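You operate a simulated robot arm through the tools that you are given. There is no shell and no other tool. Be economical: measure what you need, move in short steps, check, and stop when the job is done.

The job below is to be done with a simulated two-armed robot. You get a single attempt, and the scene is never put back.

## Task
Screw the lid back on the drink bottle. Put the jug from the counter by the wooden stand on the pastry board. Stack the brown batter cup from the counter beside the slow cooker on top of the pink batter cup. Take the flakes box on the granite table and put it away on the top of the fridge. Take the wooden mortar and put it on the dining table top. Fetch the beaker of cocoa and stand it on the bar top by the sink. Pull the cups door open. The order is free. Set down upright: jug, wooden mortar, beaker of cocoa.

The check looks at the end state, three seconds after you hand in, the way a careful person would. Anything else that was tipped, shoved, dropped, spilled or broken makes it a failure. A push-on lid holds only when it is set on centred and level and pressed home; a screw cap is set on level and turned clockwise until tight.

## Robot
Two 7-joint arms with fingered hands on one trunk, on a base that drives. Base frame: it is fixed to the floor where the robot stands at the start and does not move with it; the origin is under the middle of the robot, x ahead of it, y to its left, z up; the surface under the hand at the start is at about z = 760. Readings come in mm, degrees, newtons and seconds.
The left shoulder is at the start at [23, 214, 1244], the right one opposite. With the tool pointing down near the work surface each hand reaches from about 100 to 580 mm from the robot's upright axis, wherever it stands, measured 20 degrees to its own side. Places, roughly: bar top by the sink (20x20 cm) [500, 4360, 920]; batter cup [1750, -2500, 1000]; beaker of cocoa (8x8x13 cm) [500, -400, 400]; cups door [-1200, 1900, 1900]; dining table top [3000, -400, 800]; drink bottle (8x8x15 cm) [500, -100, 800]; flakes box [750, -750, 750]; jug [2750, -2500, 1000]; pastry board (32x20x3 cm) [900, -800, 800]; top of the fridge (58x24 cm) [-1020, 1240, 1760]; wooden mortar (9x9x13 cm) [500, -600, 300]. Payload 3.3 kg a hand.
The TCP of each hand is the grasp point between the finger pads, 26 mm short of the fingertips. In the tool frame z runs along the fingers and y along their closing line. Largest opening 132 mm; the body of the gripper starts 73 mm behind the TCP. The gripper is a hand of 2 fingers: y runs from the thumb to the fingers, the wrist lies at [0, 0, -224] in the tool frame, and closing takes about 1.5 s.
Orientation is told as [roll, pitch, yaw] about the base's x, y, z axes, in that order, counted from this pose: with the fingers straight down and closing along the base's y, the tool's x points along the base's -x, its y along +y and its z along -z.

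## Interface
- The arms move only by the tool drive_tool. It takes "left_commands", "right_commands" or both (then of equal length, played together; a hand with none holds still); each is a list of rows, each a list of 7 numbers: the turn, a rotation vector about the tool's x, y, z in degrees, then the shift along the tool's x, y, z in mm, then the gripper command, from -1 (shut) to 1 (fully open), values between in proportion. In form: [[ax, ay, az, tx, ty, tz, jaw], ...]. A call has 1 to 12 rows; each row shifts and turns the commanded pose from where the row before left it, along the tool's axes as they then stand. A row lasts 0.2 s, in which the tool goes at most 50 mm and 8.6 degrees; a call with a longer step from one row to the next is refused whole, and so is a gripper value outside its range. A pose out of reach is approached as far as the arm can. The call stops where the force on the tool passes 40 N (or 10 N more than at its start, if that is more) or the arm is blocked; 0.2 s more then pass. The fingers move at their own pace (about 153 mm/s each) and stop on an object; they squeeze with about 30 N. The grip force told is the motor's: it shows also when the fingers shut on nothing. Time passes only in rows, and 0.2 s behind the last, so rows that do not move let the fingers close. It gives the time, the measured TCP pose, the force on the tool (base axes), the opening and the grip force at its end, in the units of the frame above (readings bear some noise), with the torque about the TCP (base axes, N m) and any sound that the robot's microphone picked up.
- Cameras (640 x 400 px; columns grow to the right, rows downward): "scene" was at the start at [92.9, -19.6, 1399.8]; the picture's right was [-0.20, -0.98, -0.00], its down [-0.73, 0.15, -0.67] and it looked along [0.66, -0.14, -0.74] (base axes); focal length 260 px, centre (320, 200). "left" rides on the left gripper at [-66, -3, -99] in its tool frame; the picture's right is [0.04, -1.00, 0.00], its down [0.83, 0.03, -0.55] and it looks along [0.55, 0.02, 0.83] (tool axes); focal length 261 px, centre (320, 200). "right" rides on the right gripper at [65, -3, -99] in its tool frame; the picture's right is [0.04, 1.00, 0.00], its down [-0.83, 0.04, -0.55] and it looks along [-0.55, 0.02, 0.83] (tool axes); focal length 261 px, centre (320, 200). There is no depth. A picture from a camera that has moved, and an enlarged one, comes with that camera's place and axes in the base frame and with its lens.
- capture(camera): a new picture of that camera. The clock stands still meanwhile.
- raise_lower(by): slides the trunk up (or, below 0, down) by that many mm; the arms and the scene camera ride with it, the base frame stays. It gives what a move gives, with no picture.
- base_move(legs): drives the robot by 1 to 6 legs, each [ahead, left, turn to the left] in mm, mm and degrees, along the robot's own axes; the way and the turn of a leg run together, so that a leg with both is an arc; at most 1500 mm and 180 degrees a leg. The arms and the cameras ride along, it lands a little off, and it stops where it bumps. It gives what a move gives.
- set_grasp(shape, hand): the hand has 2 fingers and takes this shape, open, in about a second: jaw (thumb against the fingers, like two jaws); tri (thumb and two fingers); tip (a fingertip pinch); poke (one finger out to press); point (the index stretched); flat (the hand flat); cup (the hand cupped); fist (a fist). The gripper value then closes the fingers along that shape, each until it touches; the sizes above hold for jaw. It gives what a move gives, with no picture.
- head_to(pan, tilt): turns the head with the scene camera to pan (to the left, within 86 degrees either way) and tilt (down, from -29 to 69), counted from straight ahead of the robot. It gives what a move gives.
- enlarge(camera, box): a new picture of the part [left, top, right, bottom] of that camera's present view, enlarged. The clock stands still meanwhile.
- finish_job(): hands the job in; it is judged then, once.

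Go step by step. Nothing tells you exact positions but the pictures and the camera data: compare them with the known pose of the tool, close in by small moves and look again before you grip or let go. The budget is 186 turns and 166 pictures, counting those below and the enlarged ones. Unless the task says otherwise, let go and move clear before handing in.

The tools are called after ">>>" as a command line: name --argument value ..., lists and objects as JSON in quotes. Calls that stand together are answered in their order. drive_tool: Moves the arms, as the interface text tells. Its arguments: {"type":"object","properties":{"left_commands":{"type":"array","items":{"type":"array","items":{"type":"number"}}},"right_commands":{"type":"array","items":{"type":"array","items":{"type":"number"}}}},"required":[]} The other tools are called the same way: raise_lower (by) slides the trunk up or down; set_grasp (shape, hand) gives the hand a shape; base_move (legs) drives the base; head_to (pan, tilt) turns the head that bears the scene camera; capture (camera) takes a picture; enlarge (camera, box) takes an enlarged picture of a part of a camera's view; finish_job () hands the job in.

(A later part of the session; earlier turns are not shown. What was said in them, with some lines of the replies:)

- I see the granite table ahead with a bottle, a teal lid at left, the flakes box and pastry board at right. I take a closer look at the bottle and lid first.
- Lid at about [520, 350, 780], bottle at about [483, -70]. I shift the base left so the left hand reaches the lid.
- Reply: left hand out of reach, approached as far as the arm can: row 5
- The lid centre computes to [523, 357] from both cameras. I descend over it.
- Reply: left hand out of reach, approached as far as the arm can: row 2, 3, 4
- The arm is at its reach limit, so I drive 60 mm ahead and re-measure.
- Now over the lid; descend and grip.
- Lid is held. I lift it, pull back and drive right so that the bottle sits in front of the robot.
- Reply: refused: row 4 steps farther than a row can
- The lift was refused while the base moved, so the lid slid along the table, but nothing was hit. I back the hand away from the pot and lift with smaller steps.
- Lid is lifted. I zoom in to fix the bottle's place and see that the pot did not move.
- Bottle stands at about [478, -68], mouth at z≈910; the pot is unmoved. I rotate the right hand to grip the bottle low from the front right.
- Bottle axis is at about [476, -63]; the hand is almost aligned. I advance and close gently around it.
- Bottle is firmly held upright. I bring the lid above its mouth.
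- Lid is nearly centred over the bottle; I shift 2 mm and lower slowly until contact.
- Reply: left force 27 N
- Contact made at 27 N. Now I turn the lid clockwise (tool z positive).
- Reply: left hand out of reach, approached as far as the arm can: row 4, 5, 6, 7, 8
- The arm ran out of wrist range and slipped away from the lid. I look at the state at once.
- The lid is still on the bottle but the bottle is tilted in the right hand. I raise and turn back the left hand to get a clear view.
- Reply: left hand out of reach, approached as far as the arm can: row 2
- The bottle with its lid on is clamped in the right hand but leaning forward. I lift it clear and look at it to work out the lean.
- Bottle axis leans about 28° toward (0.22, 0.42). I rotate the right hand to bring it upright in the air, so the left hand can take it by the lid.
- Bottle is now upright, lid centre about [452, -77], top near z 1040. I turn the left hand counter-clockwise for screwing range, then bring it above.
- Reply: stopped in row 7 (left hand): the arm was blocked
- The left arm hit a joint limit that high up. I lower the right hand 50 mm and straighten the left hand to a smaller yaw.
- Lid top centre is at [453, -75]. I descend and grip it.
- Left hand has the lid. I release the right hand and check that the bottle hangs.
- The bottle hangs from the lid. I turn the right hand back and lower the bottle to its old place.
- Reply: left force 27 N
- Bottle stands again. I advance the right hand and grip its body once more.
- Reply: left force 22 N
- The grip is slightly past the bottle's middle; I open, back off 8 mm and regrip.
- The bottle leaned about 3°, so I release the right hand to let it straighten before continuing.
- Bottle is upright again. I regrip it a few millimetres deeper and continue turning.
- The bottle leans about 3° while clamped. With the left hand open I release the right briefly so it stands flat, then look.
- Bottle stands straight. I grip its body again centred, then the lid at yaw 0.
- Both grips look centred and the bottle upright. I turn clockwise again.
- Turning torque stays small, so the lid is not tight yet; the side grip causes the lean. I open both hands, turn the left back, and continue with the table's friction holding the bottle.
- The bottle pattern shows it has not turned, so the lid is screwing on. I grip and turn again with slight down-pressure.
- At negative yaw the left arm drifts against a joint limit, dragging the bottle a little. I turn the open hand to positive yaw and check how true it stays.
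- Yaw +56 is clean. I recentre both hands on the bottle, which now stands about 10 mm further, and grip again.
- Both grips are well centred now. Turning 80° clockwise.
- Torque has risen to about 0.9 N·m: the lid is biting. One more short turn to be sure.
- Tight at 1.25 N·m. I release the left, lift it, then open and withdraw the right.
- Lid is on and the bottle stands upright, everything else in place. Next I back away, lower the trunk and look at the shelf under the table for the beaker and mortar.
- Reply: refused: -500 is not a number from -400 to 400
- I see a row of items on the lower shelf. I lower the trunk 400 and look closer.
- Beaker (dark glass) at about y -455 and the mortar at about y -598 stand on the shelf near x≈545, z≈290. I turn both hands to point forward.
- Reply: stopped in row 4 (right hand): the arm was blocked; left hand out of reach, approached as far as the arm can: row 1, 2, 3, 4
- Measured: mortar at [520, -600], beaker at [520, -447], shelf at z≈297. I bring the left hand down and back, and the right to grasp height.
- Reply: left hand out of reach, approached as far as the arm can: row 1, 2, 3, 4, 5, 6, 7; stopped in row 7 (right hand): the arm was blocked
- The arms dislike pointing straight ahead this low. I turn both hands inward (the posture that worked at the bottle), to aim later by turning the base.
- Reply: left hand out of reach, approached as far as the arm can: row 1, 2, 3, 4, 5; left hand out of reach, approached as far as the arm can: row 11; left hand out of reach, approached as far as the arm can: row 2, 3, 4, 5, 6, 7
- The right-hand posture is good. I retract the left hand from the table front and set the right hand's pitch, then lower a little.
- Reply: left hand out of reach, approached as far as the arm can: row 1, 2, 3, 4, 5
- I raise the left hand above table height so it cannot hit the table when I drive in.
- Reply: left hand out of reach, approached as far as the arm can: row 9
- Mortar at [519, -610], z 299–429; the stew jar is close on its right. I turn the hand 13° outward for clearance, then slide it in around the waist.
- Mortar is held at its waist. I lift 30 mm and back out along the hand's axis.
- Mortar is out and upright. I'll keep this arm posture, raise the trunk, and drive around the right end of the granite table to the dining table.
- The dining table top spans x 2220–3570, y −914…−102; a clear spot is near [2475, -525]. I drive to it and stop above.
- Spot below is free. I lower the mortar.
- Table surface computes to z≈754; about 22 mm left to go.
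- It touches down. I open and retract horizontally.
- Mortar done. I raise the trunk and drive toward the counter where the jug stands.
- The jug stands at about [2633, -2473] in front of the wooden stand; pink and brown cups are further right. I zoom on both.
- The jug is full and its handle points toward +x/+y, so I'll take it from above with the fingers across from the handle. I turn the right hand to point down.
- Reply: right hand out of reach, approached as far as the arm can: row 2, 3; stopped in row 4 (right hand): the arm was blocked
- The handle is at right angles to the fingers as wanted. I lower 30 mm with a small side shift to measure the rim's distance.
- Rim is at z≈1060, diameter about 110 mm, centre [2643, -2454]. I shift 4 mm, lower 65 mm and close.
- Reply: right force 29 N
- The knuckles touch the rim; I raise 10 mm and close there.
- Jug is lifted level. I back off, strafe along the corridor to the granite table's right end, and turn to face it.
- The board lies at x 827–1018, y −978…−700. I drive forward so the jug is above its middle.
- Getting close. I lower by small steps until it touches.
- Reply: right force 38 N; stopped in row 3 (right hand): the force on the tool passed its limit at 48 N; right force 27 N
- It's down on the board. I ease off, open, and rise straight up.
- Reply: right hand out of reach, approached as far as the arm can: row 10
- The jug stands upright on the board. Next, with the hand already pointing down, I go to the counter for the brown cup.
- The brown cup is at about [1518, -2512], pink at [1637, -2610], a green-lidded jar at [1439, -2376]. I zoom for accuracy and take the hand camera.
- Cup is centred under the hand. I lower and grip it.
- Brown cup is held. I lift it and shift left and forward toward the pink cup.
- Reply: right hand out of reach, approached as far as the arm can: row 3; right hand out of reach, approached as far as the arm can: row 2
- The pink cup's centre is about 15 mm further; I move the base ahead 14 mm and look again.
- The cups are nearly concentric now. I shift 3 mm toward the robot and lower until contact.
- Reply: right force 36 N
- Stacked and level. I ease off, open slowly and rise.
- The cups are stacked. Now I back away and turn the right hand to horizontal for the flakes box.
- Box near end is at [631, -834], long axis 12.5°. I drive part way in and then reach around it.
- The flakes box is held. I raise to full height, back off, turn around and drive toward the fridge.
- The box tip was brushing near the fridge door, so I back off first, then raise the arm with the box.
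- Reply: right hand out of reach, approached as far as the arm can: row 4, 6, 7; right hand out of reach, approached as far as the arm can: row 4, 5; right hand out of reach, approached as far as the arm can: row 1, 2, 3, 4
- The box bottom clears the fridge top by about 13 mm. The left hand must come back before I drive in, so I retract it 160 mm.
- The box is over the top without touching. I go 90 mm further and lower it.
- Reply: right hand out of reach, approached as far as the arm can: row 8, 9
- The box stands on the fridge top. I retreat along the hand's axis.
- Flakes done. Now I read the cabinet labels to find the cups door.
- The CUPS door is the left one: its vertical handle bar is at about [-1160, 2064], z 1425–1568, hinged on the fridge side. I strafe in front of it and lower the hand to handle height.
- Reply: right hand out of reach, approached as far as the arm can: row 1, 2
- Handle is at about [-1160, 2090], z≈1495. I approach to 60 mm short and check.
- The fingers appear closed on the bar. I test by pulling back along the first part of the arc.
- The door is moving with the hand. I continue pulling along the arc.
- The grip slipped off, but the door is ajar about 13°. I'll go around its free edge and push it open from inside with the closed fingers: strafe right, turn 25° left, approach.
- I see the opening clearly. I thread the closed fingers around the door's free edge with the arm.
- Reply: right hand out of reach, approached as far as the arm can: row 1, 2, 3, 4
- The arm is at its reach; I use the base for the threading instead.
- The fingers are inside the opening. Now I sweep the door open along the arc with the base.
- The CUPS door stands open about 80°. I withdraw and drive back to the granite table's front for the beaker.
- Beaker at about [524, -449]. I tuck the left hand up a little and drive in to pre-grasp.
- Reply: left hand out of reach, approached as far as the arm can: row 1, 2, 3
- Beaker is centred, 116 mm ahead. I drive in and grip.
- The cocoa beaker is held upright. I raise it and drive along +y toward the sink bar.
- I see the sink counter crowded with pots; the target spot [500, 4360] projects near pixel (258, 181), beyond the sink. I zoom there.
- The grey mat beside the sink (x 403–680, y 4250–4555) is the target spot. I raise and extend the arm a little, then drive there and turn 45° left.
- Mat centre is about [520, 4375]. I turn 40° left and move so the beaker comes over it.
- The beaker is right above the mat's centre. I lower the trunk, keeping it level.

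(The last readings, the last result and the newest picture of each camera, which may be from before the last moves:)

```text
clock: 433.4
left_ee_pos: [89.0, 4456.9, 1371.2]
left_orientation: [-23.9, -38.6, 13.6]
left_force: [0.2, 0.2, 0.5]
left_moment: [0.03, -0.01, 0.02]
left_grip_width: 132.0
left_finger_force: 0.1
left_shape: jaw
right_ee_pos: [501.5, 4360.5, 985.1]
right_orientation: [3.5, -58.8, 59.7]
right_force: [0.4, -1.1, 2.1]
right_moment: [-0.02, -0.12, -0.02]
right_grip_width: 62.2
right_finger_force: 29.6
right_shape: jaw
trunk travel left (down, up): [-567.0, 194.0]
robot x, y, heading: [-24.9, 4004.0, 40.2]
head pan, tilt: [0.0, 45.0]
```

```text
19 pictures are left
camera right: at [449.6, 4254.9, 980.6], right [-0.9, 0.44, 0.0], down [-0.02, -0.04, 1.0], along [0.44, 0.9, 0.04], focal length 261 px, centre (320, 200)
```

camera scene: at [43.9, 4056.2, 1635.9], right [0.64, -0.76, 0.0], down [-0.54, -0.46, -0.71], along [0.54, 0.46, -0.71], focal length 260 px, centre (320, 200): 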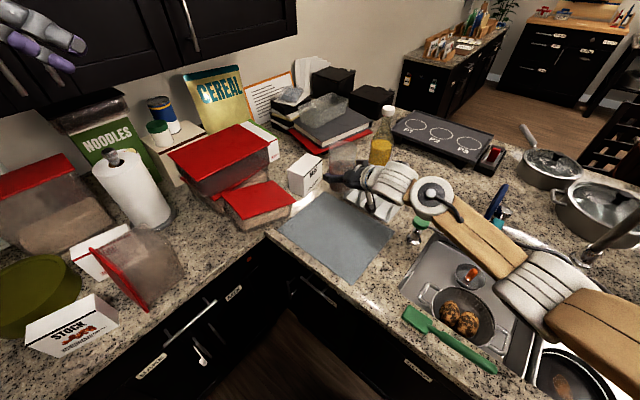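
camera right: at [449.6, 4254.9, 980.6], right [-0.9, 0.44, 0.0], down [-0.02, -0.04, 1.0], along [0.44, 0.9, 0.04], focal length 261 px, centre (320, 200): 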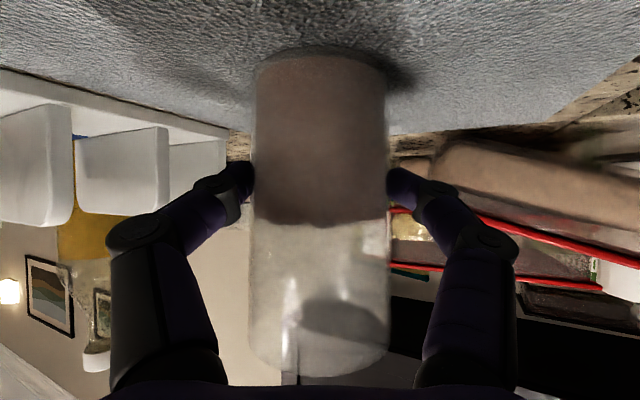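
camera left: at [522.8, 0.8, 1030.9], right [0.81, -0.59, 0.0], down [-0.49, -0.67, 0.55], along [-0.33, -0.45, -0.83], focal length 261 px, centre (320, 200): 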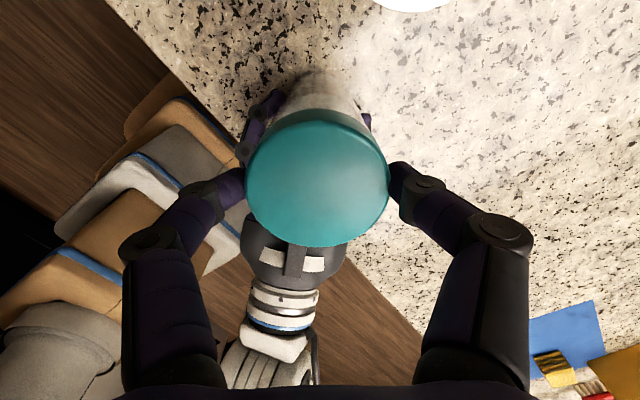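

It touches down. I release and pull back horizontally.

>>> drive_tool --right_commands '[[0, 0, 0, 0.6, 0, 0.4, -1], [0, 0, 0, 0, 0, 0, -0.3], [0, 0, 0, 0, 0, 0, 0.3], [0, 0, 0, 0, 0, 0, 0.7], [0, 0, 0, 0, 0, 0, 0.7], [0, 0, 0, 10, 0, -17, 0.7], [0, 0, 0, 15, 0, -25, 0.7], [0, 0, 0, 15, 0, -25, 0.7], [0, 0, 0, 15, 0, -25, 0.7]]'

>>> capture --camera "right"

```text
clock: 435.4
left_ee_pos: [89.9, 4456.1, 1370.3]
left_orientation: [-24.0, -38.6, 13.6]
left_force: [-1.4, 0.5, 0.2]
left_moment: [0.02, -0.01, 0.03]
left_grip_width: 131.8
left_finger_force: 0.1
left_shape: jaw
right_ee_pos: [451.9, 4266.9, 983.0]
right_orientation: [3.6, -58.9, 59.6]
right_force: [-0.7, -0.2, -0.8]
right_moment: [-0.05, -0.04, -0.01]
right_grip_width: 112.2
right_finger_force: 0.1
right_shape: jaw
trunk travel left (down, up): [-567.0, 194.0]
robot x, y, heading: [-23.1, 4002.0, 40.4]
head pan, tilt: [0.0, 45.0]
```

```text
18 pictures are left
camera right: at [399.3, 4160.2, 978.2], right [-0.9, 0.44, 0.0], down [-0.02, -0.04, 1.0], along [0.44, 0.9, 0.04], focal length 261 px, centre (320, 200)
```

right: 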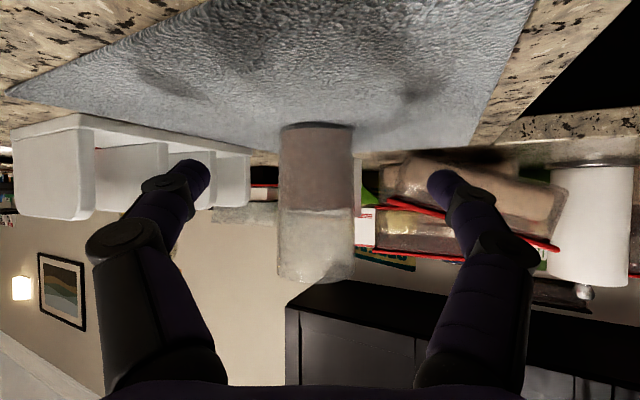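

The beaker stands upright on the mat by the sink. I raise and back away clear, then take a last look.

>>> raise_lower --by 150

>>> base_move --legs '[[-450, 0, 0]]'

>>> capture --camera "scene"

>>> head_to --pan 86 --tilt 10

```text
clock: 437.1
left_ee_pos: [89.2, 4456.8, 1519.8]
left_orientation: [-23.9, -38.5, 13.5]
left_force: [0.0, 0.1, 0.2]
left_moment: [-0.02, 0.01, 0.0]
left_grip_width: 131.8
left_finger_force: 0.0
left_shape: jaw
right_ee_pos: [453.2, 4265.7, 1134.1]
right_orientation: [3.4, -58.7, 59.6]
right_force: [0.7, -0.3, -0.3]
right_moment: [0.0, 0.01, -0.02]
right_grip_width: 112.0
right_finger_force: 0.0
right_shape: jaw
trunk travel left (down, up): [-717.0, 44.0]
robot x, y, heading: [-29.9, 4005.5, 40.3]
head pan, tilt: [0.0, 45.0]
```

```text
clock: 439.9
left_ee_pos: [-256.7, 4164.8, 1520.3]
left_orientation: [-23.9, -38.6, 13.5]
left_force: [0.1, -0.6, 0.3]
left_moment: [0.0, 0.0, 0.01]
left_grip_width: 131.8
left_finger_force: 0.0
left_shape: jaw
right_ee_pos: [106.4, 3974.6, 1133.5]
right_orientation: [3.5, -58.7, 59.7]
right_force: [0.6, -0.4, -0.6]
right_moment: [-0.01, -0.02, 0.01]
right_grip_width: 112.0
right_finger_force: 0.0
right_shape: jaw
trunk travel left (down, up): [-717.0, 44.0]
robot x, y, heading: [-373.6, 3709.7, 39.7]
head pan, tilt: [0.0, 45.0]
```

```text
17 pictures are left
camera scene: at [-302.7, 3764.6, 1595.9], right [0.64, -0.77, 0.0], down [-0.54, -0.45, -0.71], along [0.54, 0.46, -0.71], focal length 260 px, centre (320, 200)
```

scene: 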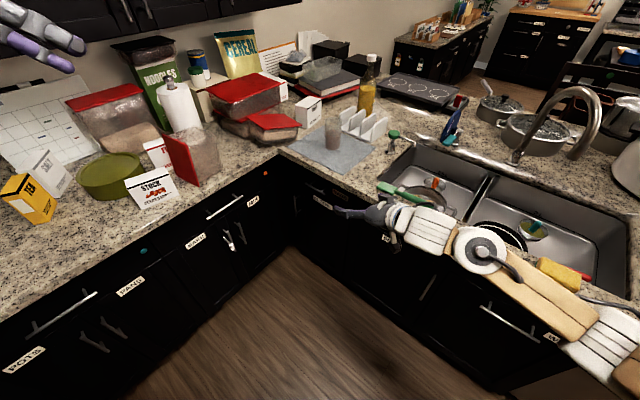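

```text
clock: 441.4
left_ee_pos: [-255.7, 4165.6, 1519.7]
left_orientation: [-23.9, -38.5, 13.6]
left_force: [-0.3, 0.3, 1.5]
left_moment: [0.02, 0.01, -0.03]
left_grip_width: 132.1
left_finger_force: 0.1
left_shape: jaw
right_ee_pos: [107.1, 3974.7, 1134.7]
right_orientation: [3.5, -58.7, 59.8]
right_force: [0.6, -0.2, 0.8]
right_moment: [0.01, -0.03, -0.01]
right_grip_width: 112.1
right_finger_force: 0.0
right_shape: jaw
trunk travel left (down, up): [-717.0, 44.0]
robot x, y, heading: [-373.8, 3710.2, 40.0]
head pan, tilt: [85.9, 10.0]
```

Beaker upright, surroundings undisturbed. I turn for one last check of the cups door.

>>> base_move --legs '[[0, 0, -80]]'

>>> head_to --pan -70 --tilt 5

>>> capture --camera "scene"

```text
clock: 445.3
left_ee_pos: [96.2, 3670.5, 1520.9]
left_orientation: [-23.9, -38.6, -66.7]
left_force: [-0.5, 0.7, -0.5]
left_moment: [0.02, 0.0, 0.03]
left_grip_width: 132.1
left_finger_force: 0.1
left_shape: jaw
right_ee_pos: [-30.1, 3280.8, 1134.8]
right_orientation: [3.5, -58.7, -20.6]
right_force: [0.2, 1.1, 0.2]
right_moment: [-0.01, -0.03, -0.01]
right_grip_width: 112.2
right_finger_force: 0.1
right_shape: jaw
trunk travel left (down, up): [-717.0, 44.0]
robot x, y, heading: [-374.2, 3709.5, -40.2]
head pan, tilt: [85.9, 10.0]
```

```text
clock: 447.7
left_ee_pos: [96.1, 3671.5, 1521.0]
left_orientation: [-23.9, -38.7, -66.7]
left_force: [0.2, -0.8, 0.7]
left_moment: [-0.04, 0.02, 0.0]
left_grip_width: 132.0
left_finger_force: 0.1
left_shape: jaw
right_ee_pos: [-30.7, 3281.5, 1136.0]
right_orientation: [3.6, -58.8, -20.7]
right_force: [0.0, 1.0, -0.1]
right_moment: [-0.02, 0.0, 0.0]
right_grip_width: 112.0
right_finger_force: 0.0
right_shape: jaw
trunk travel left (down, up): [-717.0, 44.0]
robot x, y, heading: [-373.7, 3712.0, -40.4]
head pan, tilt: [-70.0, 5.0]
```

```text
16 pictures are left
camera scene: at [-396.1, 3613.0, 1658.9], right [-0.94, 0.35, 0.0], down [0.03, 0.08, -1.0], along [-0.34, -0.94, -0.09], focal length 260 px, centre (320, 200)
```

scene: 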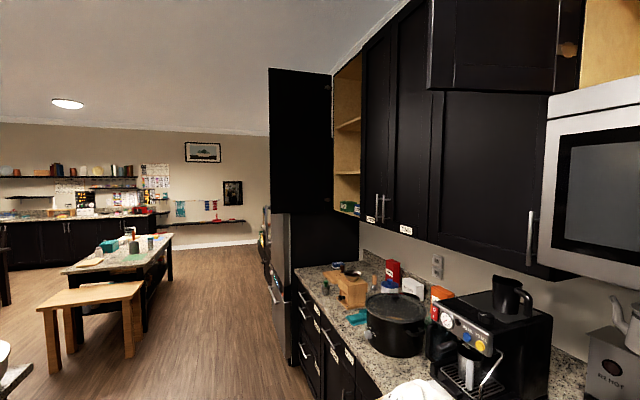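

The CUPS door is still wide open, all objects are placed, and both hands are empty and clear. I hand the job in.

>>> finish_job

```text
The job is handed in.
```

All seven tasks are done and the job is handed in; each was checked in the pictures.

- **Drink bottle:** the lid is on, turned clockwise until the torque reached about 1.25 N·m. The bottle tilted and lifted in the right hand once while I was screwing it on. I set it back upright within a few centimetres of its old place.
- **Jug:** it stands upright on the pastry board.
- **Brown batter cup:** it is stacked level on the pink one.
- **Flakes box:** it stands on top of the fridge. The box tip may have brushed the fridge door on the way. I backed off and saw no change.
- **Wooden mortar:** it stands upright on the dining table.
- **Beaker of cocoa:** it stands upright on the grey mat by the sink, over the given spot.
- **Cups door:** it is open about 80°. The grip slipped off the handle part way, so I pushed the door the rest of the way from inside.

Early on I slid the lid along the table without lifting it. The pot and mat it passed did not move.
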